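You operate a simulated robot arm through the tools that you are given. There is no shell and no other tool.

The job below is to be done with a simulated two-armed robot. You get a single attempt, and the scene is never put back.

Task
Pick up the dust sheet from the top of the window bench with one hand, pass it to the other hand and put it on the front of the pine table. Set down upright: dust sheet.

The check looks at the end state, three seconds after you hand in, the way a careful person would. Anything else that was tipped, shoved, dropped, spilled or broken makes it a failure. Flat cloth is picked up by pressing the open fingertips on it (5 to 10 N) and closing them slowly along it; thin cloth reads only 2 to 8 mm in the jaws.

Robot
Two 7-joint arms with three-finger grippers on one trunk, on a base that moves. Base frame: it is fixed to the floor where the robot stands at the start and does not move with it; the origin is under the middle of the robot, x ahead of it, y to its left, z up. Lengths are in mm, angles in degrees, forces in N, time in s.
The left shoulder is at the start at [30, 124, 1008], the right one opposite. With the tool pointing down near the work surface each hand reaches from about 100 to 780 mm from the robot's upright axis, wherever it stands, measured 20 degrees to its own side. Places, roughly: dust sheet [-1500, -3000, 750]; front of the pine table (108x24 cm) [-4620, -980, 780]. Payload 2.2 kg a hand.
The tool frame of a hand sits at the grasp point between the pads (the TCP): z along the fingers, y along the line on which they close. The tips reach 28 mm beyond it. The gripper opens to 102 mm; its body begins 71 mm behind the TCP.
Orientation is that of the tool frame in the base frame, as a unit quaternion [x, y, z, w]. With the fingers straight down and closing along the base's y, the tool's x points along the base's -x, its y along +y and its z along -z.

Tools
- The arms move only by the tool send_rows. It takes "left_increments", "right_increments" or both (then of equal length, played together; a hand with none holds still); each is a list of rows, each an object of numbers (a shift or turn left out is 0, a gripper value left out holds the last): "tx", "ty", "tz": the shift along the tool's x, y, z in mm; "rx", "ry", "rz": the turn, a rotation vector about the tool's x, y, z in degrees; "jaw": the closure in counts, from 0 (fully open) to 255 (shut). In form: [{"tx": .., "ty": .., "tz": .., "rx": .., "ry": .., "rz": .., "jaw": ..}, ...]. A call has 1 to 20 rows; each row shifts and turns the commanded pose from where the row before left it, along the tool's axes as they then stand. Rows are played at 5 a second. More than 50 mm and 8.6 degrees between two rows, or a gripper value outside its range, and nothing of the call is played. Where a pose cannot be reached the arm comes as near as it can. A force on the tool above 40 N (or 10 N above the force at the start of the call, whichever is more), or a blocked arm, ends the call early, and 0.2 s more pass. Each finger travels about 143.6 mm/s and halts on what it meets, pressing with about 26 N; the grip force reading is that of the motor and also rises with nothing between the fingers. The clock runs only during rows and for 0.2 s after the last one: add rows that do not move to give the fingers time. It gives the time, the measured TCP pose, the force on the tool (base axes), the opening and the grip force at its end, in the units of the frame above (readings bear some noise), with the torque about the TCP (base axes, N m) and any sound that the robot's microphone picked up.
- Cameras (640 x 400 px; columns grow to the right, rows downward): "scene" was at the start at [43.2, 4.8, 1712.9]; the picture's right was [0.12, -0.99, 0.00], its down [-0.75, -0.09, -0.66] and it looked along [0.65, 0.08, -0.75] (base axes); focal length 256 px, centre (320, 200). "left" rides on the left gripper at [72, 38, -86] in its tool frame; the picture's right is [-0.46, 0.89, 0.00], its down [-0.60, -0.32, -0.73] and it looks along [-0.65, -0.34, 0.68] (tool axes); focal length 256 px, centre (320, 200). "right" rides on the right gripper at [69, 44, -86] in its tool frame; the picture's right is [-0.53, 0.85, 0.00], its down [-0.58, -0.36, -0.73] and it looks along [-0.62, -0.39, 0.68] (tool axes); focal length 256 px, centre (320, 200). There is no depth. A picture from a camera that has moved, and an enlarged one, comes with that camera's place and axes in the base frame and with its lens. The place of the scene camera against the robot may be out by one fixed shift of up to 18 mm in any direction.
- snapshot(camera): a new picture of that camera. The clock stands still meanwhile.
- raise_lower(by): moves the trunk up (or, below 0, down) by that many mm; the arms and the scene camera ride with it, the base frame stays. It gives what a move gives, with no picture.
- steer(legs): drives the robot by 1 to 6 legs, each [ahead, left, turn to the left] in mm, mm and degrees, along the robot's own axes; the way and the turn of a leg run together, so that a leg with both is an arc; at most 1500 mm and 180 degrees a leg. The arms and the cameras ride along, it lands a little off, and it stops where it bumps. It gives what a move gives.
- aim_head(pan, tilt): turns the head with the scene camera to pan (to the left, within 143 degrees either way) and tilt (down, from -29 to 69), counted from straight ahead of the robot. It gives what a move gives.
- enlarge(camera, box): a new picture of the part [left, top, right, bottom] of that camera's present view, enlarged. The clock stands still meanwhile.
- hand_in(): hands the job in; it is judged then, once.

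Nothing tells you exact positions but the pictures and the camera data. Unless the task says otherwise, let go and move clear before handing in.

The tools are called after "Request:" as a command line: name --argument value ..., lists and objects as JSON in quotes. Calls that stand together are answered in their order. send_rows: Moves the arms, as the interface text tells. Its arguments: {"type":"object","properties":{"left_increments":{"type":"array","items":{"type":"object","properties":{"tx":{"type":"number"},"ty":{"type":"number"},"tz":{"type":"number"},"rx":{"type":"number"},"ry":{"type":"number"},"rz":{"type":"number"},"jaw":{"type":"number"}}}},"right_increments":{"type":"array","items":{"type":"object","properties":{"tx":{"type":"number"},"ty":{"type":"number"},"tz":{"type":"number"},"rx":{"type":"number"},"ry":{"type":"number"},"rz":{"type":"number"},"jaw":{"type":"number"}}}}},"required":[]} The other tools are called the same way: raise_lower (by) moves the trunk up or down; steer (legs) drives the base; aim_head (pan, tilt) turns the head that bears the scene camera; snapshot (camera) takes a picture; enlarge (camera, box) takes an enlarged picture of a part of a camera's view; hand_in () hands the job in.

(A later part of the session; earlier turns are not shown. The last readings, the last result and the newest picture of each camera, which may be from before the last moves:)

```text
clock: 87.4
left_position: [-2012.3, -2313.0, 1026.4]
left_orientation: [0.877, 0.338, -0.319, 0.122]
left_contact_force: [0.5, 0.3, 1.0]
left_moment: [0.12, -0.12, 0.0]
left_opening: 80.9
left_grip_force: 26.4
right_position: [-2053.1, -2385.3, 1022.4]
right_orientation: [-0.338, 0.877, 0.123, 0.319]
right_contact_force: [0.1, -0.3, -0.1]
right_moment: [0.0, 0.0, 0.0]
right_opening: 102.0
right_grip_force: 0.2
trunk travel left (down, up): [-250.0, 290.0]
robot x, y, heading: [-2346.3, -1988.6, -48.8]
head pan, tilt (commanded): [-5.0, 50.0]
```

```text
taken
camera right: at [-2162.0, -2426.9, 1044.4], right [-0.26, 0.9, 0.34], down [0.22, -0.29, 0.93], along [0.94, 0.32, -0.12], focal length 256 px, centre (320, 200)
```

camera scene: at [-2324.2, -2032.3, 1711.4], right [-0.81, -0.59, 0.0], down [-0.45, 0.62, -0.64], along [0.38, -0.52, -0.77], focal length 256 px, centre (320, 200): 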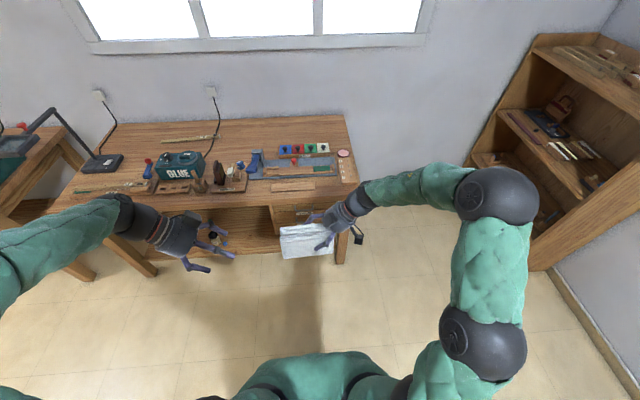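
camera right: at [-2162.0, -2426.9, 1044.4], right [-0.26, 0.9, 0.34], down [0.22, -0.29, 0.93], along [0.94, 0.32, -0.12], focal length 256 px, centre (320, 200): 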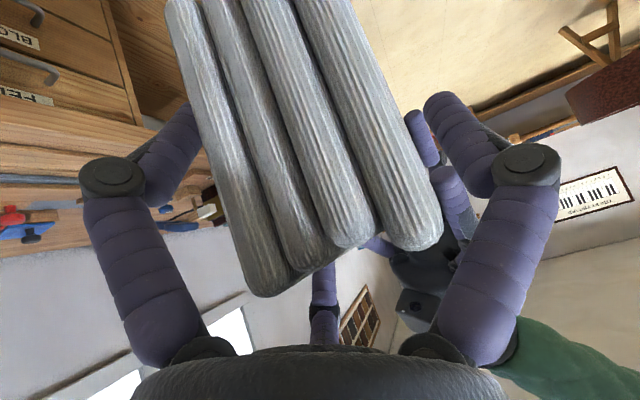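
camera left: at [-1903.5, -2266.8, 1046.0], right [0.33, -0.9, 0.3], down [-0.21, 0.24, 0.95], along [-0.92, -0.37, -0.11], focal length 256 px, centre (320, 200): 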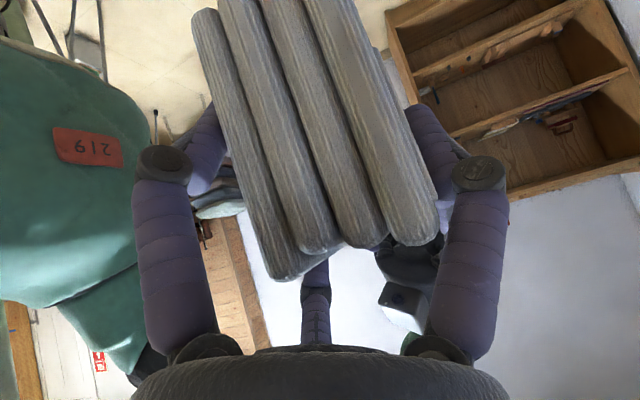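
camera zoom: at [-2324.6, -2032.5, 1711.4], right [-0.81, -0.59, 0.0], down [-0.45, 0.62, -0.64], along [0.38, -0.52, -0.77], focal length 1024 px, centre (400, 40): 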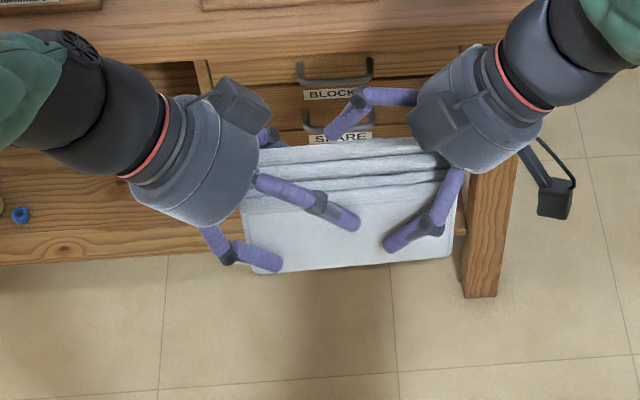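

The left hand now holds the sheet alone. I'll nudge the right hand to centre it around the sheet and withdraw it.

Request:
send_rows --right_increments '[{"ty": -5}, {"tz": -10}, {"tz": -15}, {"tz": -20}, {"tz": -25}, {"tz": -30}, {"tz": -30}, {"tz": -30}, {}, {}]'

Request:
snapshot --camera "scene"

Request:
snapshot --camera "right"

```text
clock: 89.6
left_position: [-2011.8, -2311.4, 1025.4]
left_orientation: [0.877, 0.337, -0.319, 0.123]
left_contact_force: [0.0, 0.5, 1.0]
left_moment: [0.13, -0.12, 0.02]
left_opening: 81.1
left_grip_force: 26.0
right_position: [-2126.3, -2458.7, 1147.6]
right_orientation: [-0.337, 0.877, 0.124, 0.32]
right_contact_force: [-0.1, 0.0, 0.2]
right_moment: [0.02, 0.0, 0.02]
right_opening: 102.1
right_grip_force: 0.1
trunk travel left (down, up): [-250.0, 290.0]
robot x, y, heading: [-2348.3, -1986.6, -48.7]
head pan, tilt (commanded): [-5.0, 50.0]
```

```text
taken
camera scene: at [-2324.9, -2032.5, 1711.4], right [-0.81, -0.59, 0.0], down [-0.45, 0.62, -0.64], along [0.38, -0.52, -0.77], focal length 256 px, centre (320, 200)
```

scene: 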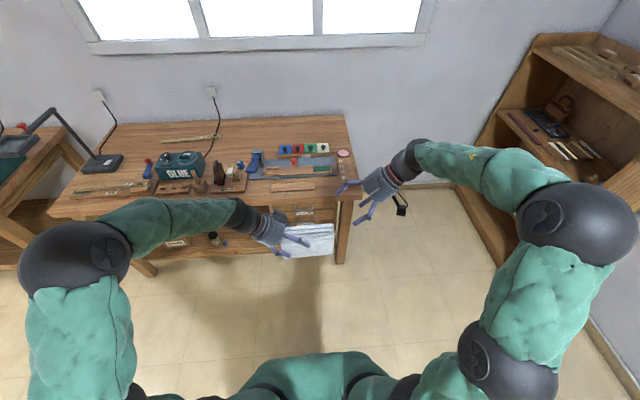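

```text
taken
camera right: at [-2236.1, -2501.0, 1168.9], right [-0.26, 0.9, 0.34], down [0.22, -0.29, 0.93], along [0.94, 0.32, -0.12], focal length 256 px, centre (320, 200)
```

right: 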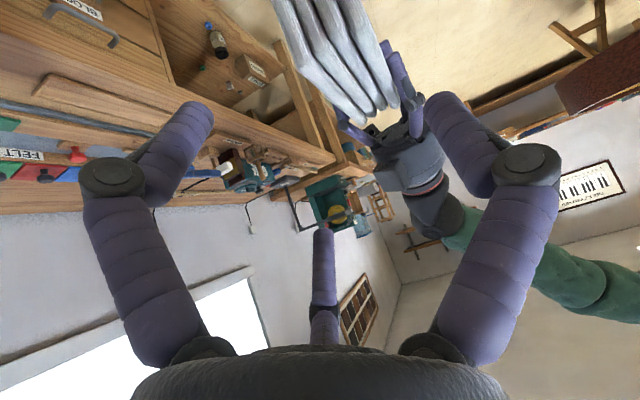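

Handover is done; the left hand holds the sheet alone. Next I need a route to the pine table around the vacuum, cable strip and piano, so I'll survey to my right and behind.

Request:
aim_head --pan -95 --tilt 35

Request:
snapshot --camera "scene"

Request:
aim_head --pan -143 --tilt 35

Request:
snapshot --camera "scene"

```text
clock: 91.2
left_position: [-2011.9, -2313.0, 1026.9]
left_orientation: [0.877, 0.338, -0.318, 0.123]
left_contact_force: [0.0, -0.5, 0.1]
left_moment: [0.12, -0.1, -0.01]
left_opening: 81.0
left_grip_force: 25.6
right_position: [-2126.2, -2459.2, 1147.5]
right_orientation: [-0.337, 0.877, 0.123, 0.318]
right_contact_force: [-0.3, 0.6, 0.0]
right_moment: [0.0, 0.01, 0.01]
right_opening: 102.2
right_grip_force: 0.1
trunk travel left (down, up): [-250.0, 290.0]
robot x, y, heading: [-2345.6, -1990.1, -48.9]
head pan, tilt (commanded): [-95.0, 35.0]
```

```text
taken
camera scene: at [-2441.1, -2022.1, 1733.1], right [-0.59, 0.81, 0.0], down [0.46, 0.34, -0.82], along [-0.66, -0.48, -0.57], focal length 256 px, centre (320, 200)
```

scene: 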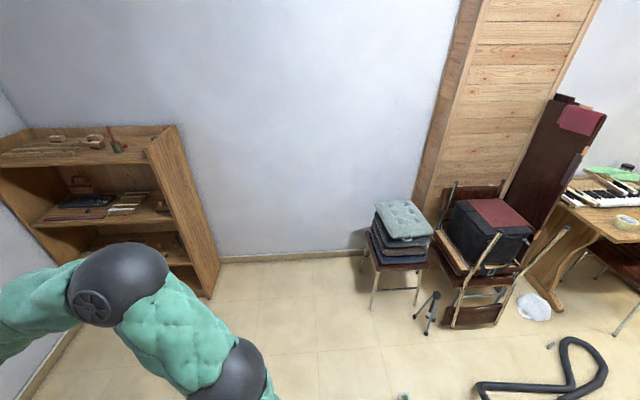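

```text
clock: 92.4
left_position: [-2011.8, -2312.7, 1025.6]
left_orientation: [0.877, 0.338, -0.319, 0.122]
left_contact_force: [0.1, -0.7, -0.4]
left_moment: [0.13, -0.08, 0.02]
left_opening: 81.0
left_grip_force: 26.0
right_position: [-2127.2, -2459.1, 1146.6]
right_orientation: [-0.338, 0.877, 0.124, 0.319]
right_contact_force: [-0.5, -0.3, 0.4]
right_moment: [-0.01, 0.01, -0.01]
right_opening: 101.9
right_grip_force: 0.1
trunk travel left (down, up): [-250.0, 290.0]
robot x, y, heading: [-2344.9, -1986.5, -48.8]
head pan, tilt (commanded): [-143.0, 35.0]
```

```text
taken
camera scene: at [-2456.2, -1952.1, 1733.2], right [0.21, 0.98, 0.0], down [0.56, -0.12, -0.82], along [-0.8, 0.17, -0.57], focal length 256 px, centre (320, 200)
```

scene: 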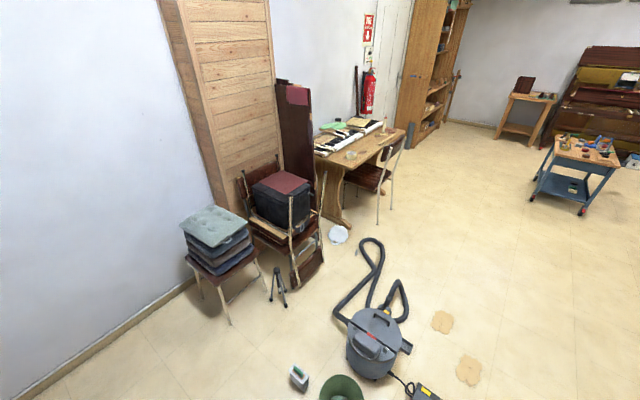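

Request:
aim_head --pan 130 --tilt 30

Request:
snapshot --camera "scene"

Request:
aim_head --pan -143 --tilt 55

Request:
snapshot --camera "scene"

```text
clock: 96.2
left_position: [-2011.8, -2312.3, 1025.3]
left_orientation: [0.877, 0.338, -0.319, 0.123]
left_contact_force: [0.7, 0.2, -0.3]
left_moment: [0.13, -0.1, 0.0]
left_opening: 80.9
left_grip_force: 26.1
right_position: [-2126.0, -2458.6, 1147.1]
right_orientation: [-0.337, 0.877, 0.123, 0.32]
right_contact_force: [1.1, -0.4, 0.3]
right_moment: [0.0, 0.01, 0.01]
right_opening: 101.7
right_grip_force: 0.1
trunk travel left (down, up): [-250.0, 290.0]
robot x, y, heading: [-2344.8, -1988.5, -48.9]
head pan, tilt (commanded): [130.0, 30.0]
```

```text
taken
camera scene: at [-2355.9, -1880.9, 1741.0], right [0.99, -0.16, 0.0], down [-0.08, -0.49, -0.87], along [0.13, 0.86, -0.5], focal length 256 px, centre (320, 200)
```

scene: 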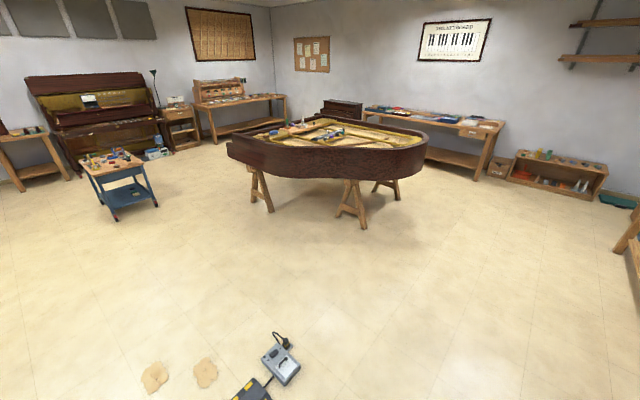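

```text
clock: 99.9
left_position: [-2012.6, -2313.2, 1025.7]
left_orientation: [0.877, 0.337, -0.319, 0.122]
left_contact_force: [0.8, 0.2, -0.6]
left_moment: [0.13, -0.09, 0.0]
left_opening: 81.1
left_grip_force: 25.6
right_position: [-2127.8, -2458.6, 1146.0]
right_orientation: [-0.338, 0.877, 0.123, 0.319]
right_contact_force: [-0.3, -0.5, -0.1]
right_moment: [-0.05, 0.02, 0.02]
right_opening: 102.1
right_grip_force: 0.1
trunk travel left (down, up): [-250.0, 290.0]
robot x, y, heading: [-2350.9, -1986.4, -49.1]
head pan, tilt (commanded): [-143.0, 55.0]
```

```text
taken
camera scene: at [-2440.5, -1955.3, 1704.9], right [0.21, 0.98, 0.0], down [0.8, -0.17, -0.57], along [-0.56, 0.12, -0.82], focal length 256 px, centre (320, 200)
```

scene: 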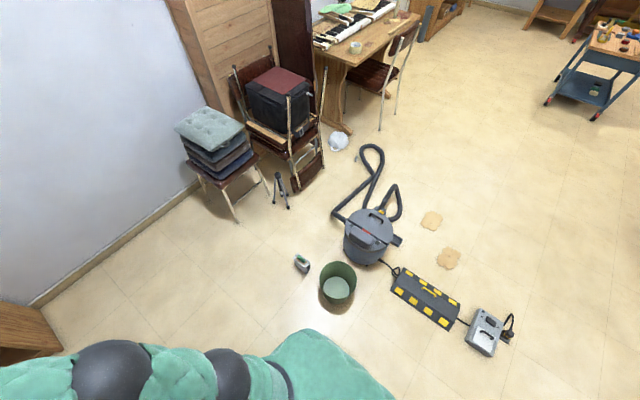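

I now have a clear floor map: bucket, vacuum, strip and power box form a barrier up to ~1.8 m out from the table, so I'll loop around behind them. First I'll bring the right hand back to a neutral tucked pose, then turn right 90° in place.

Request:
send_rows --right_increments '[{"tx": 30.6, "tz": -25.7}, {"tx": 30.6, "tz": -25.7}, {"rx": 5.26, "rz": 6.27}, {"rx": 5.26, "rz": 6.27}, {"rx": 5.26, "rz": 6.27}, {"rx": 5.26, "rz": 6.27}, {"rx": 5.26, "rz": 6.27}, {"rx": 5.26, "rz": 6.27}, {"rx": 5.26, "rz": 6.27}, {"rx": 5.26, "rz": 6.27}, {"rx": 5.26, "rz": 6.27}, {"rx": 5.26, "rz": 6.27}, {"rx": 5.26, "rz": 6.27}, {}, {}]'

Request:
send_rows --right_increments '[{"ry": 8}, {"ry": 8}, {"ry": 8}, {"ry": 8}, {"ry": 8}, {"tx": 40}, {"tx": 40}, {"tx": 40}, {}, {}]'

Request:
steer --legs '[[0, 0, -90]]'

Request:
aim_head --pan 0 --tilt 50

Request:
snapshot --camera "scene"

```text
clock: 103.1
left_position: [-2012.0, -2312.3, 1025.8]
left_orientation: [0.877, 0.337, -0.319, 0.123]
left_contact_force: [0.6, 0.3, -0.3]
left_moment: [0.12, -0.09, 0.0]
left_opening: 81.2
left_grip_force: 26.2
right_position: [-2178.4, -2525.0, 1151.3]
right_orientation: [0.322, 0.857, -0.149, 0.374]
right_contact_force: [-0.8, 0.9, 0.1]
right_moment: [-0.01, 0.01, 0.04]
right_opening: 102.1
right_grip_force: 0.1
right hand out of reach, approached as far as the arm can: row 11, 12
trunk travel left (down, up): [-250.0, 290.0]
robot x, y, heading: [-2347.6, -1989.3, -49.1]
head pan, tilt (commanded): [-143.0, 55.0]
```

```text
clock: 105.3
left_position: [-2012.9, -2312.6, 1027.7]
left_orientation: [0.877, 0.338, -0.318, 0.124]
left_contact_force: [-1.2, 1.0, -0.2]
left_moment: [0.14, -0.09, 0.02]
left_opening: 80.9
left_grip_force: 25.8
right_position: [-2271.0, -2449.0, 1130.5]
right_orientation: [0.357, 0.929, -0.048, 0.091]
right_contact_force: [0.6, 0.0, 0.4]
right_moment: [-0.02, -0.02, -0.01]
right_opening: 101.8
right_grip_force: 0.0
right hand out of reach, approached as far as the arm can: row 1
trunk travel left (down, up): [-250.0, 290.0]
robot x, y, heading: [-2349.0, -1986.9, -48.8]
head pan, tilt (commanded): [-143.0, 55.0]
```

```text
clock: 109.5
left_position: [-2658.8, -2332.7, 1027.0]
left_orientation: [0.865, -0.367, -0.314, -0.133]
left_contact_force: [-0.2, 0.2, -0.1]
left_moment: [-0.08, -0.15, 0.05]
left_opening: 80.9
left_grip_force: 25.3
right_position: [-2805.3, -2079.0, 1131.4]
right_orientation: [0.902, 0.42, -0.097, 0.032]
right_contact_force: [-0.6, -0.5, -0.5]
right_moment: [0.0, 0.0, 0.02]
right_opening: 101.9
right_grip_force: 0.1
trunk travel left (down, up): [-250.0, 290.0]
robot x, y, heading: [-2345.7, -1987.2, -137.0]
head pan, tilt (commanded): [-143.0, 55.0]
```

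```text
clock: 111.7
left_position: [-2658.8, -2331.8, 1025.8]
left_orientation: [0.865, -0.367, -0.314, -0.133]
left_contact_force: [0.7, -1.0, -0.4]
left_moment: [-0.07, -0.15, -0.01]
left_opening: 80.8
left_grip_force: 25.7
right_position: [-2805.6, -2078.8, 1131.2]
right_orientation: [0.902, 0.419, -0.097, 0.031]
right_contact_force: [0.5, -0.1, 0.5]
right_moment: [-0.03, -0.04, 0.0]
right_opening: 101.9
right_grip_force: 0.0
trunk travel left (down, up): [-250.0, 290.0]
robot x, y, heading: [-2346.7, -1988.0, -137.0]
head pan, tilt (commanded): [0.0, 50.0]
```

```text
taken
camera scene: at [-2385.4, -2024.7, 1711.4], right [-0.68, 0.73, 0.0], down [0.56, 0.52, -0.64], along [-0.47, -0.44, -0.77], focal length 256 px, centre (320, 200)
```

scene: 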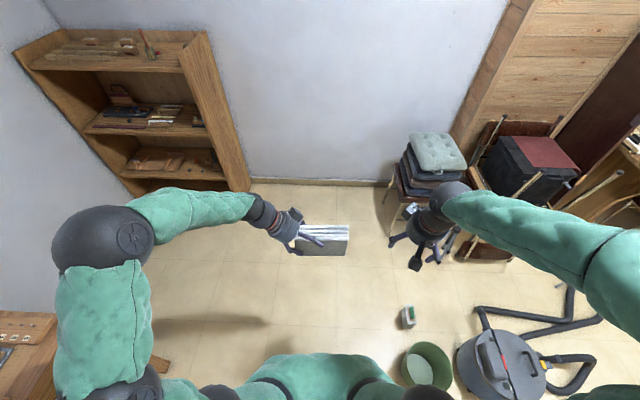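

Turned to about −137°. I'll correct heading and back away diagonally to get behind the power box, then check.

Request:
steer --legs '[[0, 0, -1.8], [-1200, -250, 0]]'

Request:
aim_head --pan -80 --tilt 50

Request:
snapshot --camera "scene"

Request:
aim_head --pan -35 --tilt 35

Request:
snapshot --camera "scene"

```text
clock: 118.3
left_position: [-1922.2, -1337.3, 1026.9]
left_orientation: [0.857, -0.386, -0.312, -0.14]
left_contact_force: [0.2, -0.8, 0.0]
left_moment: [-0.07, -0.13, -0.01]
left_opening: 81.2
left_grip_force: 26.2
right_position: [-2057.9, -1078.1, 1131.3]
right_orientation: [0.912, 0.398, -0.097, 0.03]
right_contact_force: [0.3, 1.5, -0.9]
right_moment: [-0.02, 0.0, -0.02]
right_opening: 102.0
right_grip_force: 0.0
trunk travel left (down, up): [-250.0, 290.0]
robot x, y, heading: [-1594.5, -1010.4, -139.6]
head pan, tilt (commanded): [0.0, 50.0]
```

```text
clock: 119.9
left_position: [-1921.9, -1337.2, 1027.6]
left_orientation: [0.857, -0.388, -0.31, -0.141]
left_contact_force: [0.7, -0.5, 0.3]
left_moment: [-0.05, -0.13, 0.0]
left_opening: 80.8
left_grip_force: 25.7
right_position: [-2056.8, -1077.4, 1130.9]
right_orientation: [0.911, 0.399, -0.098, 0.03]
right_contact_force: [0.5, -0.4, -0.3]
right_moment: [0.02, 0.03, 0.03]
right_opening: 101.9
right_grip_force: 0.1
trunk travel left (down, up): [-250.0, 290.0]
robot x, y, heading: [-1594.2, -1007.0, -139.6]
head pan, tilt (commanded): [-80.0, 50.0]
```

```text
taken
camera scene: at [-1635.6, -943.2, 1711.4], right [0.64, 0.77, 0.0], down [0.59, -0.49, -0.64], along [-0.5, 0.41, -0.77], focal length 256 px, centre (320, 200)
```

scene: 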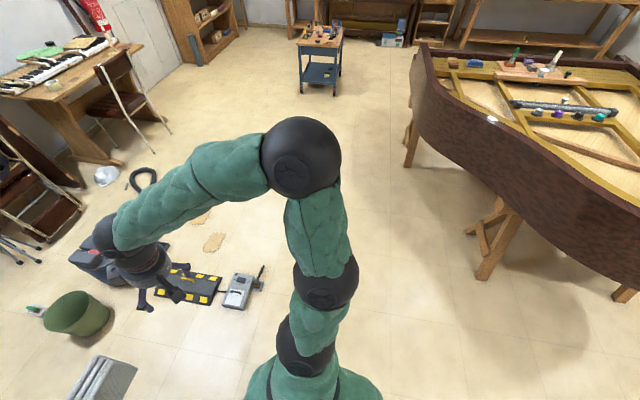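

```text
clock: 121.0
left_position: [-1922.0, -1337.3, 1026.0]
left_orientation: [0.857, -0.386, -0.311, -0.14]
left_contact_force: [0.4, 0.2, -0.3]
left_moment: [-0.06, -0.14, -0.02]
left_opening: 80.7
left_grip_force: 26.3
right_position: [-2057.1, -1076.9, 1131.5]
right_orientation: [0.911, 0.399, -0.098, 0.029]
right_contact_force: [-0.3, -0.2, 0.3]
right_moment: [0.03, 0.0, 0.01]
right_opening: 102.1
right_grip_force: 0.0
trunk travel left (down, up): [-250.0, 290.0]
robot x, y, heading: [-1595.0, -1006.5, -139.8]
head pan, tilt (commanded): [-35.0, 35.0]
```

```text
taken
camera scene: at [-1663.9, -1000.4, 1733.1], right [-0.09, 1.0, 0.0], down [0.57, 0.05, -0.82], along [-0.82, -0.08, -0.57], focal length 256 px, centre (320, 200)
```

scene: 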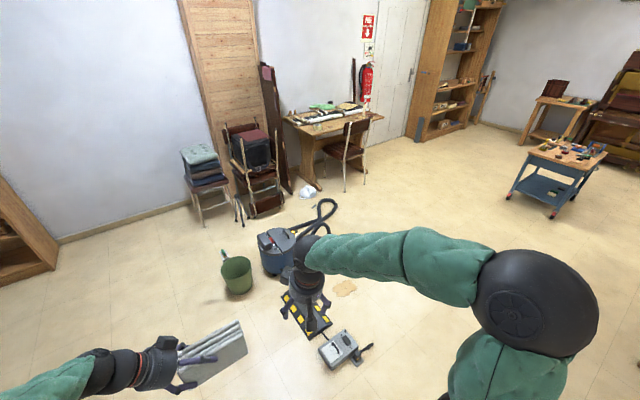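

The way right is clear between the power box and the piano. I'll strafe right 1 m, then go diagonally toward the free floor right of the chair.

Request:
steer --legs '[[0, -1010, 0], [700, -700, 0]]'

Request:
aim_head --pan -20 --tilt 35

Request:
snapshot --camera "scene"

Request:
aim_head --pan -80 --tilt 40

Request:
snapshot --camera "scene"

```text
clock: 130.9
left_position: [-3540.0, -531.8, 1025.6]
left_orientation: [0.862, -0.375, -0.313, -0.137]
left_contact_force: [-0.3, 0.3, -0.5]
left_moment: [-0.1, -0.11, 0.03]
left_opening: 80.9
left_grip_force: 25.6
right_position: [-3683.5, -275.1, 1131.9]
right_orientation: [0.905, 0.412, -0.097, 0.031]
right_contact_force: [0.8, -0.4, -0.5]
right_moment: [0.01, 0.03, -0.04]
right_opening: 101.9
right_grip_force: 0.1
trunk travel left (down, up): [-250.0, 290.0]
robot x, y, heading: [-3223.4, -188.3, -137.6]
head pan, tilt (commanded): [-35.0, 35.0]
```

```text
clock: 131.7
left_position: [-3541.2, -530.4, 1027.0]
left_orientation: [0.862, -0.374, -0.313, -0.136]
left_contact_force: [0.0, -0.5, -0.2]
left_moment: [-0.04, -0.14, 0.0]
left_opening: 80.9
left_grip_force: 25.9
right_position: [-3682.5, -274.4, 1131.3]
right_orientation: [0.905, 0.413, -0.097, 0.031]
right_contact_force: [0.6, -0.2, -0.3]
right_moment: [0.0, -0.01, -0.02]
right_opening: 102.3
right_grip_force: 0.1
trunk travel left (down, up): [-250.0, 290.0]
robot x, y, heading: [-3222.3, -192.0, -137.8]
head pan, tilt (commanded): [-20.0, 35.0]
```

```text
taken
camera scene: at [-3286.3, -208.6, 1733.1], right [-0.38, 0.93, 0.0], down [0.53, 0.22, -0.82], along [-0.76, -0.31, -0.57], focal length 256 px, centre (320, 200)
```

scene: 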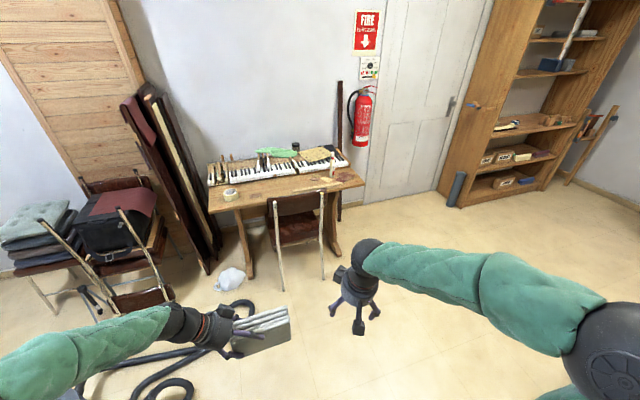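

```text
clock: 132.9
left_position: [-3540.0, -529.7, 1027.1]
left_orientation: [0.863, -0.373, -0.313, -0.136]
left_contact_force: [0.8, -0.2, -0.3]
left_moment: [-0.09, -0.15, -0.01]
left_opening: 80.9
left_grip_force: 26.0
right_position: [-3682.6, -275.1, 1132.1]
right_orientation: [0.905, 0.412, -0.097, 0.032]
right_contact_force: [-0.1, 0.1, 0.8]
right_moment: [0.0, -0.02, 0.01]
right_opening: 101.9
right_grip_force: 0.0
trunk travel left (down, up): [-250.0, 290.0]
robot x, y, heading: [-3223.0, -191.3, -137.6]
head pan, tilt (commanded): [-80.0, 40.0]
```

```text
taken
camera scene: at [-3271.8, -123.4, 1725.6], right [0.61, 0.79, 0.0], down [0.51, -0.39, -0.77], along [-0.6, 0.47, -0.64], focal length 256 px, centre (320, 200)
```

scene: 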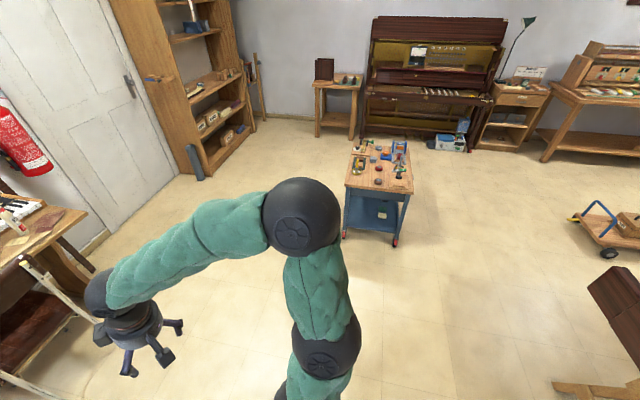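

Request:
aim_head --pan -20 --tilt 35

Request:
enlarge --camera "scene" --box '[200, 125, 376, 235]'

```text
clock: 134.2
left_position: [-3540.7, -530.6, 1025.1]
left_orientation: [0.863, -0.374, -0.313, -0.135]
left_contact_force: [-1.1, -0.5, 0.4]
left_moment: [-0.08, -0.14, 0.01]
left_opening: 81.0
left_grip_force: 26.4
right_position: [-3682.9, -276.0, 1131.6]
right_orientation: [0.905, 0.412, -0.098, 0.031]
right_contact_force: [0.2, 0.6, -0.8]
right_moment: [0.02, 0.02, 0.02]
right_opening: 102.0
right_grip_force: 0.0
trunk travel left (down, up): [-250.0, 290.0]
robot x, y, heading: [-3222.9, -191.0, -137.8]
head pan, tilt (commanded): [-20.0, 35.0]
```

```text
3.64 times, centred on (288, 180) of scene
camera zoom: at [-3286.3, -208.6, 1733.1], right [-0.38, 0.93, 0.0], down [0.53, 0.22, -0.82], along [-0.76, -0.31, -0.57], focal length 931 px, centre (436, 273)
```

zoom: 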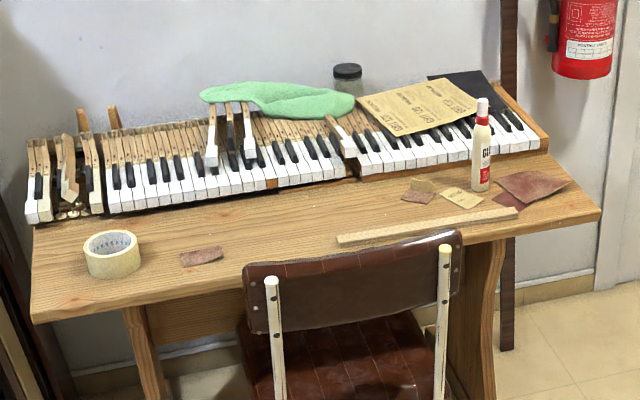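

The table's front has a tape roll, a sandpaper scrap, a thin stick along the right half, a glue bottle and more scraps. The clear spot is between the sandpaper and the stick, left of centre (about s≈−100 mm), reachable over the table from behind the chair. I'll approach to about 0.9 m from the table first.

Request:
steer --legs '[[0, 0, -0.9], [650, -425, 0]]'

Request:
aim_head --pan 0 --tilt 40

Request:
snapshot --camera "scene"

Request:
aim_head --pan 0 --tilt 60

Request:
snapshot --camera "scene"

```text
clock: 138.8
left_position: [-4312.7, -623.0, 1025.7]
left_orientation: [0.858, -0.384, -0.311, -0.139]
left_contact_force: [0.9, -0.6, 0.2]
left_moment: [-0.06, -0.13, -0.02]
left_opening: 80.9
left_grip_force: 26.3
right_position: [-4450.8, -365.2, 1130.9]
right_orientation: [0.91, 0.402, -0.097, 0.031]
right_contact_force: [-0.3, 0.3, 0.2]
right_moment: [-0.01, 0.01, -0.02]
right_opening: 101.9
right_grip_force: 0.1
trunk travel left (down, up): [-250.0, 290.0]
robot x, y, heading: [-3984.7, -288.4, -139.1]
head pan, tilt (commanded): [-20.0, 35.0]
```

```text
clock: 139.6
left_position: [-4313.4, -624.2, 1026.7]
left_orientation: [0.858, -0.384, -0.311, -0.139]
left_contact_force: [0.1, 0.2, -0.5]
left_moment: [-0.09, -0.11, -0.01]
left_opening: 80.9
left_grip_force: 25.9
right_position: [-4449.5, -364.9, 1131.2]
right_orientation: [0.91, 0.402, -0.097, 0.03]
right_contact_force: [0.0, 0.0, -0.1]
right_moment: [0.02, -0.03, 0.05]
right_opening: 102.0
right_grip_force: 0.1
trunk travel left (down, up): [-250.0, 290.0]
robot x, y, heading: [-3988.0, -292.8, -139.3]
head pan, tilt (commanded): [0.0, 40.0]
```

```text
taken
camera scene: at [-4033.8, -331.7, 1725.6], right [-0.65, 0.76, 0.0], down [0.49, 0.42, -0.77], along [-0.58, -0.5, -0.64], focal length 256 px, centre (320, 200)
```

scene: 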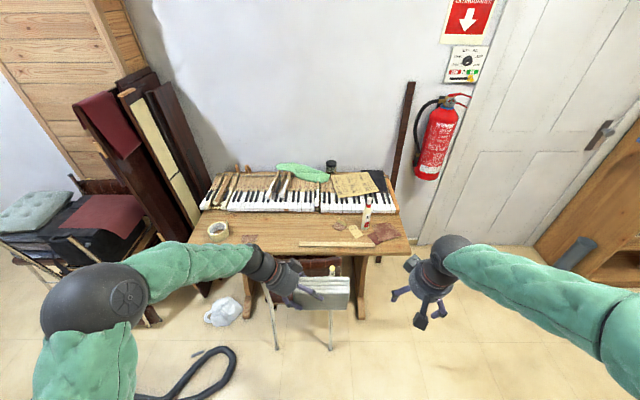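

```text
clock: 140.4
left_position: [-4314.2, -623.5, 1026.7]
left_orientation: [0.858, -0.384, -0.312, -0.139]
left_contact_force: [-0.6, -0.3, 0.1]
left_moment: [-0.09, -0.13, 0.03]
left_opening: 80.8
left_grip_force: 25.7
right_position: [-4450.1, -364.9, 1131.8]
right_orientation: [0.91, 0.402, -0.097, 0.03]
right_contact_force: [-0.1, -0.2, 0.4]
right_moment: [0.01, 0.04, 0.01]
right_opening: 102.0
right_grip_force: 0.1
trunk travel left (down, up): [-250.0, 290.0]
robot x, y, heading: [-3986.1, -289.3, -139.2]
head pan, tilt (commanded): [0.0, 60.0]
```

```text
taken
camera scene: at [-4019.8, -319.8, 1698.9], right [-0.65, 0.76, 0.0], down [0.66, 0.57, -0.5], along [-0.38, -0.33, -0.87], focal length 256 px, centre (320, 200)
```

scene: 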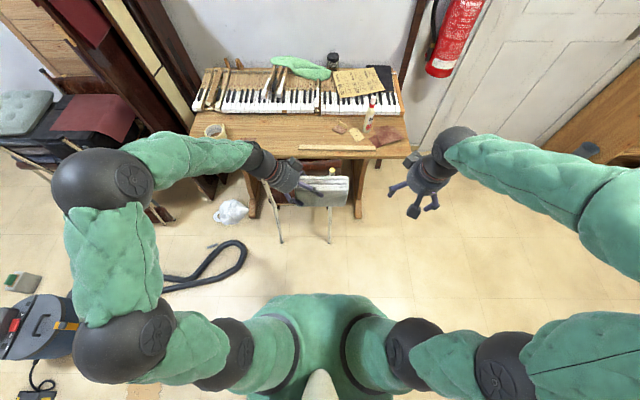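

I'm centred slightly right of the chair, ~0.93 m from the table's front zone. I'll raise the held sheet for extra clearance over the chair back and move forward 275 mm.

Request:
send_rows --left_increments '[{"tx": -19.3, "tz": -23}, {"tx": -19.3, "tz": -23}, {"tx": -19.3, "tz": -23}, {}, {}]'

Request:
steer --legs '[[275, 0, 0]]'

Request:
aim_head --pan 5 --tilt 55

Request:
snapshot --camera "scene"

Request:
snapshot --camera "left"

Request:
snapshot --camera "right"

```text
clock: 141.6
left_position: [-4313.4, -625.2, 1117.9]
left_orientation: [0.858, -0.384, -0.312, -0.139]
left_contact_force: [-0.4, -0.7, -3.2]
left_moment: [-0.08, -0.09, 0.01]
left_opening: 80.7
left_grip_force: 26.4
right_position: [-4449.5, -365.2, 1131.0]
right_orientation: [0.91, 0.402, -0.097, 0.03]
right_contact_force: [0.1, 0.2, -0.3]
right_moment: [0.01, 0.0, -0.02]
right_opening: 102.0
right_grip_force: 0.0
trunk travel left (down, up): [-250.0, 290.0]
robot x, y, heading: [-3986.9, -291.4, -138.8]
head pan, tilt (commanded): [0.0, 60.0]
```

```text
clock: 143.6
left_position: [-4523.6, -806.4, 1116.5]
left_orientation: [0.858, -0.385, -0.311, -0.141]
left_contact_force: [-0.7, -0.7, -4.4]
left_moment: [-0.06, -0.1, -0.06]
left_opening: 80.8
left_grip_force: 26.6
right_position: [-4659.3, -544.6, 1129.2]
right_orientation: [0.91, 0.401, -0.098, 0.03]
right_contact_force: [0.5, -0.5, -0.4]
right_moment: [-0.01, -0.06, -0.01]
right_opening: 101.8
right_grip_force: 0.1
trunk travel left (down, up): [-250.0, 290.0]
robot x, y, heading: [-4192.0, -470.3, -139.3]
head pan, tilt (commanded): [0.0, 60.0]
```

```text
clock: 144.2
left_position: [-4522.2, -804.3, 1117.1]
left_orientation: [0.858, -0.384, -0.312, -0.14]
left_contact_force: [0.1, 0.3, -3.5]
left_moment: [-0.09, -0.12, -0.01]
left_opening: 81.0
left_grip_force: 26.0
right_position: [-4658.3, -544.2, 1131.1]
right_orientation: [0.91, 0.401, -0.098, 0.029]
right_contact_force: [-0.1, 0.2, -1.3]
right_moment: [0.0, -0.01, 0.01]
right_opening: 101.9
right_grip_force: 0.0
trunk travel left (down, up): [-250.0, 290.0]
robot x, y, heading: [-4196.3, -474.3, -139.2]
head pan, tilt (commanded): [5.0, 55.0]
```

```text
taken
camera scene: at [-4228.6, -507.7, 1704.9], right [-0.72, 0.7, 0.0], down [0.57, 0.59, -0.57], along [-0.4, -0.41, -0.82], focal length 256 px, centre (320, 200)
```

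scene: 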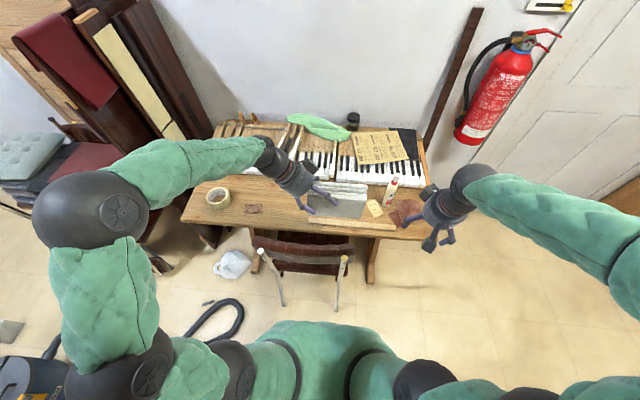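

```text
taken
camera left: at [-4477.4, -913.0, 1136.4], right [-0.9, -0.32, 0.3], down [0.24, 0.21, 0.95], along [-0.37, 0.92, -0.11], focal length 256 px, centre (320, 200)
```

left: 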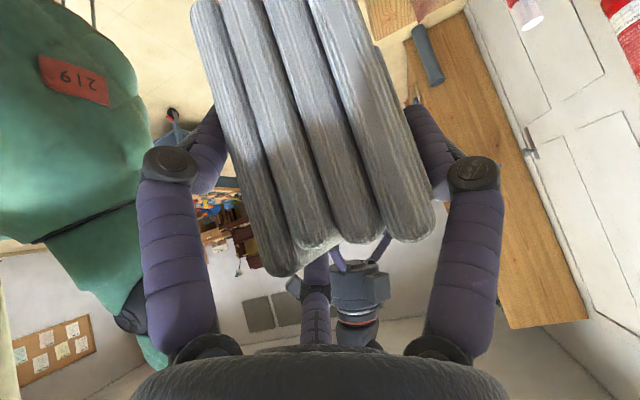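

```text
taken
camera right: at [-4567.6, -513.7, 1201.0], right [0.27, -0.96, 0.09], down [-0.54, -0.07, 0.84], along [-0.8, -0.27, -0.53], focal length 256 px, centre (320, 200)
```

right: 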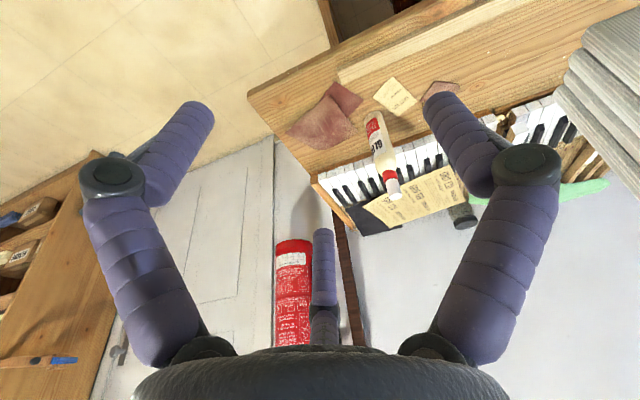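

Request:
enlarge --camera "scene" --box '[170, 150, 330, 250]'

Request:
enlarge --camera "scene" --box '[290, 150, 450, 250]'

Request:
enlarge --camera "right" --box '[240, 20, 560, 220]'

```text
4.00 times, centred on (250, 200) of scene
camera zoom: at [-4228.6, -507.7, 1704.9], right [-0.72, 0.7, 0.0], down [0.57, 0.59, -0.57], along [-0.4, -0.41, -0.82], focal length 1024 px, centre (600, 200)
```

zoom: 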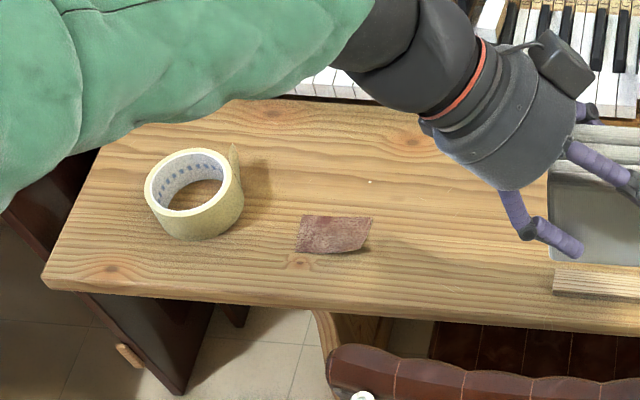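

```text
4.00 times, centred on (370, 200) of scene
camera zoom: at [-4228.6, -507.7, 1704.9], right [-0.72, 0.7, 0.0], down [0.57, 0.59, -0.57], along [-0.4, -0.41, -0.82], focal length 1024 px, centre (120, 200)
```

zoom: 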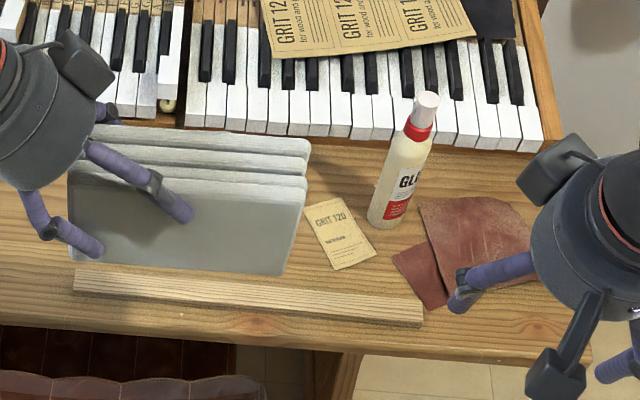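

```text
2.00 times, centred on (400, 120) of right
camera zoom: at [-4567.6, -513.7, 1201.0], right [0.27, -0.96, 0.09], down [-0.54, -0.07, 0.84], along [-0.8, -0.27, -0.53], focal length 512 px, centre (160, 360)
```

zoom: 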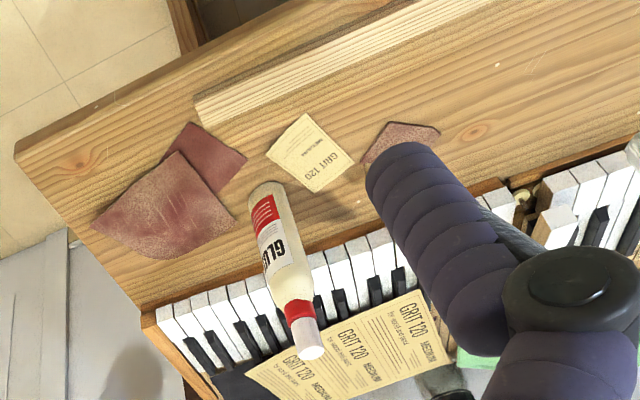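

The table top is around z≈760, and the clear patch between the sandpaper scrap and the stick is confirmed, about 200 mm wide and further in completely free. I'll swing the left hand over that patch, high up, and look.

Request:
send_rows --left_increments '[{"tx": 19, "ty": 29.9, "tz": -15.9}, {"tx": 19, "ty": 29.9, "tz": -15.9}, {"tx": 19, "ty": 29.9, "tz": -15.9}, {"tx": 19, "ty": 29.9, "tz": -15.9}, {}, {}]'

Request:
snapshot --camera "scene"

```text
clock: 145.6
left_position: [-4546.6, -959.3, 1116.6]
left_orientation: [0.858, -0.385, -0.311, -0.14]
left_contact_force: [0.5, 0.4, -2.1]
left_moment: [-0.09, -0.14, -0.01]
left_opening: 81.1
left_grip_force: 26.2
right_position: [-4659.3, -544.0, 1130.3]
right_orientation: [0.91, 0.401, -0.097, 0.029]
right_contact_force: [0.6, 0.8, -0.5]
right_moment: [0.01, 0.03, -0.01]
right_opening: 102.2
right_grip_force: 0.1
trunk travel left (down, up): [-250.0, 290.0]
robot x, y, heading: [-4195.4, -471.3, -139.1]
head pan, tilt (commanded): [5.0, 55.0]
```

```text
taken
camera scene: at [-4229.1, -508.8, 1704.9], right [-0.72, 0.7, 0.0], down [0.57, 0.59, -0.57], along [-0.4, -0.41, -0.82], focal length 256 px, centre (320, 200)
```

scene: 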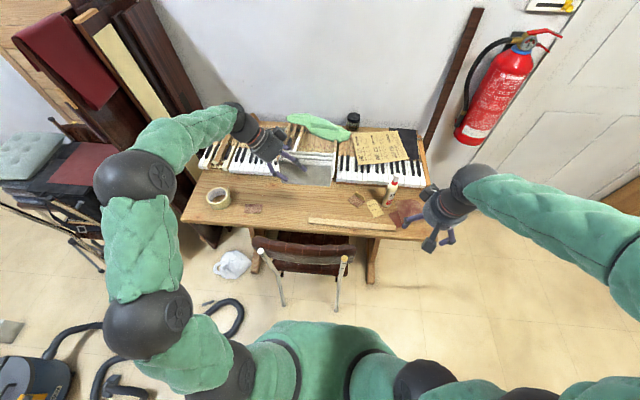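

Request:
send_rows --left_increments '[{"tx": 19, "ty": 29.9, "tz": -15.9}, {"tx": 19, "ty": 29.9, "tz": -15.9}, {"tx": 18.8, "ty": 29.9, "tz": -16.1}, {}, {}]'

Request:
snapshot --camera "scene"

Request:
enlarge --camera "scene" --box '[180, 110, 340, 210]'

Request:
snapshot --camera "left"

```text
clock: 146.8
left_position: [-4564.6, -1071.0, 1117.2]
left_orientation: [0.858, -0.384, -0.311, -0.139]
left_contact_force: [-0.5, 0.4, -4.2]
left_moment: [-0.08, -0.09, 0.01]
left_opening: 80.7
left_grip_force: 25.8
right_position: [-4658.2, -544.7, 1130.8]
right_orientation: [0.911, 0.401, -0.097, 0.03]
right_contact_force: [-0.5, 0.9, 0.5]
right_moment: [0.01, -0.02, 0.04]
right_opening: 102.1
right_grip_force: 0.0
trunk travel left (down, up): [-250.0, 290.0]
robot x, y, heading: [-4195.8, -468.4, -139.2]
head pan, tilt (commanded): [5.0, 55.0]
```

```text
taken
camera scene: at [-4229.4, -509.2, 1704.9], right [-0.72, 0.7, 0.0], down [0.57, 0.59, -0.57], along [-0.4, -0.41, -0.82], focal length 256 px, centre (320, 200)
```

scene: 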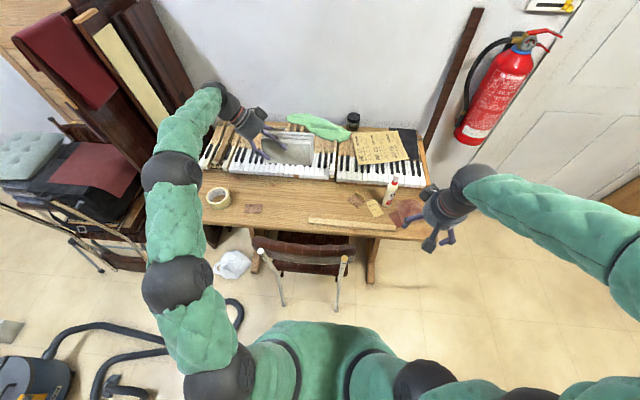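

```text
4.00 times, centred on (260, 160) of scene
camera zoom: at [-4229.4, -509.2, 1704.9], right [-0.72, 0.7, 0.0], down [0.57, 0.59, -0.57], along [-0.4, -0.41, -0.82], focal length 1024 px, centre (560, 360)
```

zoom: 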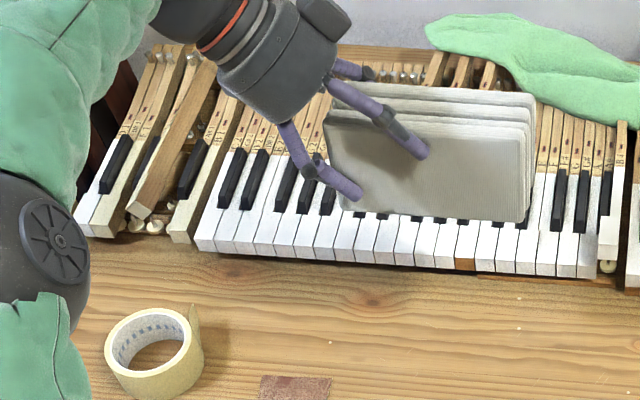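

```text
taken
camera left: at [-4518.1, -1180.0, 1136.3], right [-0.9, -0.32, 0.3], down [0.24, 0.21, 0.95], along [-0.37, 0.92, -0.11], focal length 256 px, centre (320, 200)
```

left: 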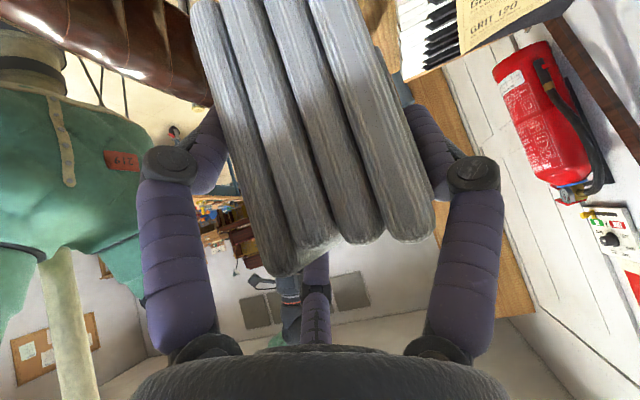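

Projected straight down, the sheet would land on bare table, ~60 mm right of the sandpaper and ~45 mm behind the stick's line, clear of the keys. Lowering most of the way, then I'll re-check.

Request:
send_rows --left_increments '[{"tx": 17.4, "tz": 20.8}, {"tx": 17.4, "tz": 20.8}, {"tx": 17.4, "tz": 20.8}, {"tx": 17.4, "tz": 20.8}, {"tx": 17.4, "tz": 20.8}, {"tx": 17.4, "tz": 20.8}, {"tx": 15, "tz": 18}, {"tx": 12, "tz": 14.4}, {}, {}]'

Request:
snapshot --camera "scene"

Request:
enlarge --camera "scene" --box '[200, 130, 360, 230]'

Request:
snapshot --camera "left"

```text
clock: 149.0
left_position: [-4564.8, -1073.9, 913.5]
left_orientation: [0.858, -0.385, -0.311, -0.14]
left_contact_force: [0.5, 0.3, -2.9]
left_moment: [-0.05, -0.14, -0.02]
left_opening: 80.9
left_grip_force: 26.3
right_position: [-4658.6, -543.4, 1130.6]
right_orientation: [0.91, 0.401, -0.098, 0.03]
right_contact_force: [-0.7, 0.7, 0.1]
right_moment: [0.0, -0.01, -0.02]
right_opening: 102.1
right_grip_force: 0.0
trunk travel left (down, up): [-250.0, 290.0]
robot x, y, heading: [-4193.4, -471.7, -139.5]
head pan, tilt (commanded): [5.0, 55.0]
```

```text
taken
camera scene: at [-4229.1, -508.5, 1704.9], right [-0.72, 0.7, 0.0], down [0.57, 0.59, -0.57], along [-0.4, -0.41, -0.82], focal length 256 px, centre (320, 200)
```

scene: 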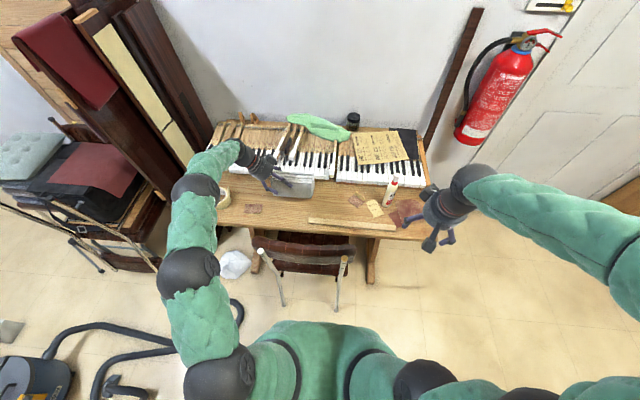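

```text
4.00 times, centred on (280, 180) of scene
camera zoom: at [-4229.1, -508.5, 1704.9], right [-0.72, 0.7, 0.0], down [0.57, 0.59, -0.57], along [-0.4, -0.41, -0.82], focal length 1024 px, centre (480, 280)
```

zoom: 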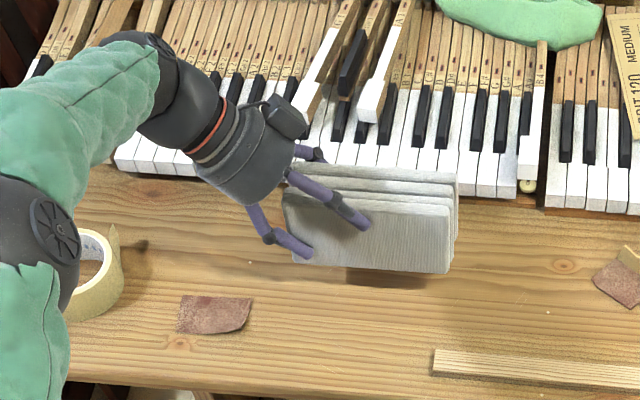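

```text
taken
camera left: at [-4518.8, -1182.0, 932.8], right [-0.9, -0.32, 0.3], down [0.24, 0.21, 0.95], along [-0.37, 0.92, -0.11], focal length 256 px, centre (320, 200)
```

left: 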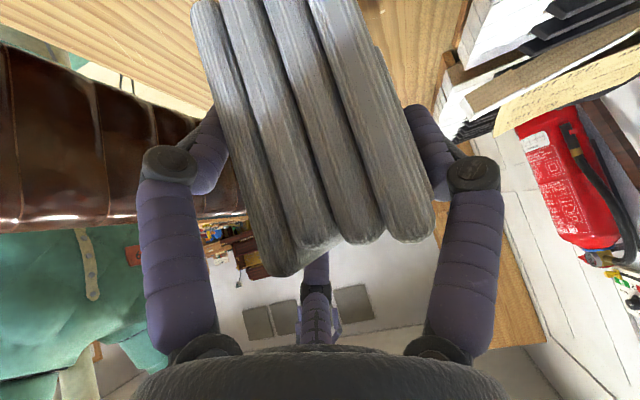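

The shadow confirms the sheet is above the clear patch with roughly 70–80 mm to go. I'll lower another 50 mm, then proceed in small steps watching the force.

Request:
send_rows --left_increments '[{"tx": 8, "tz": 9.6}, {"tx": 8, "tz": 9.6}, {"tx": 8, "tz": 9.6}, {"tx": 8, "tz": 9.6}, {}, {}]'

Request:
enlarge --camera "scene" --box '[200, 130, 360, 230]'

```text
clock: 150.4
left_position: [-4565.2, -1072.4, 863.0]
left_orientation: [0.858, -0.385, -0.312, -0.139]
left_contact_force: [-0.1, -0.6, -3.6]
left_moment: [-0.09, -0.14, 0.01]
left_opening: 81.0
left_grip_force: 25.7
right_position: [-4657.7, -545.7, 1129.7]
right_orientation: [0.91, 0.401, -0.097, 0.029]
right_contact_force: [0.3, 0.8, 0.4]
right_moment: [0.04, 0.03, 0.0]
right_opening: 101.9
right_grip_force: 0.0
trunk travel left (down, up): [-250.0, 290.0]
robot x, y, heading: [-4195.9, -470.2, -139.2]
head pan, tilt (commanded): [5.0, 55.0]
```

```text
4.00 times, centred on (280, 180) of scene
camera zoom: at [-4229.0, -508.4, 1704.9], right [-0.72, 0.7, 0.0], down [0.57, 0.59, -0.57], along [-0.4, -0.41, -0.82], focal length 1024 px, centre (480, 280)
```

zoom: 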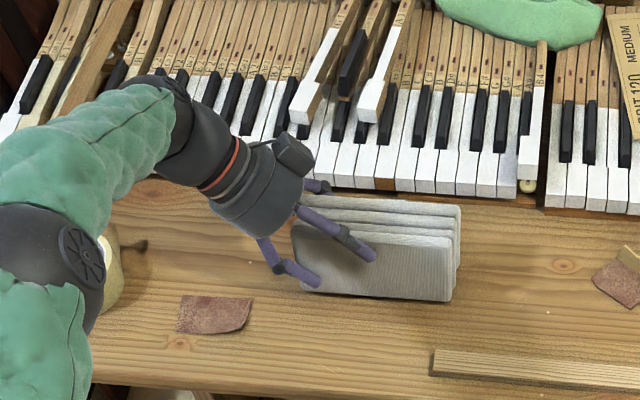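

Request:
send_rows --left_increments '[{"tx": 3.2, "tz": 3.85}, {"tx": 3.2, "tz": 3.85}, {"tx": 3.2, "tz": 3.85}, {}]'

Request:
enlarge --camera "scene" --box '[260, 170, 324, 210]'

```text
clock: 151.4
left_position: [-4565.0, -1073.3, 853.6]
left_orientation: [0.858, -0.385, -0.313, -0.135]
left_contact_force: [9.7, 1.1, 30.5]
left_moment: [0.15, 0.2, -0.12]
left_opening: 81.3
left_grip_force: 25.8
right_position: [-4656.4, -542.1, 1133.1]
right_orientation: [0.91, 0.4, -0.099, 0.03]
right_contact_force: [-0.4, -0.1, 0.6]
right_moment: [0.0, -0.02, -0.02]
right_opening: 102.0
right_grip_force: 0.0
trunk travel left (down, up): [-250.0, 290.0]
robot x, y, heading: [-4197.0, -471.8, -139.4]
head pan, tilt (commanded): [5.0, 55.0]
```

```text
10.00 times, centred on (292, 190) of scene
camera zoom: at [-4225.5, -504.7, 1705.3], right [-0.72, 0.7, 0.0], down [0.57, 0.59, -0.58], along [-0.4, -0.41, -0.82], focal length 2559 px, centre (600, 300)
```

zoom: 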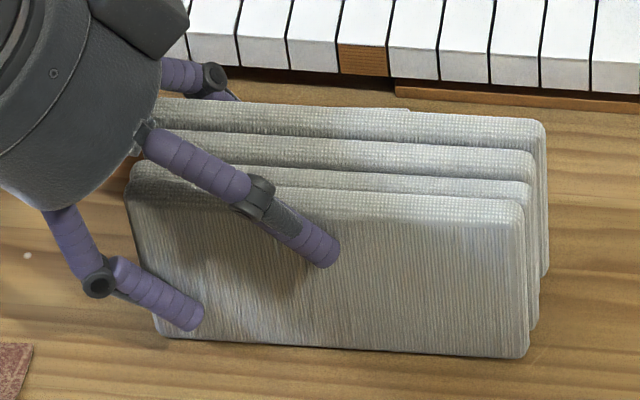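

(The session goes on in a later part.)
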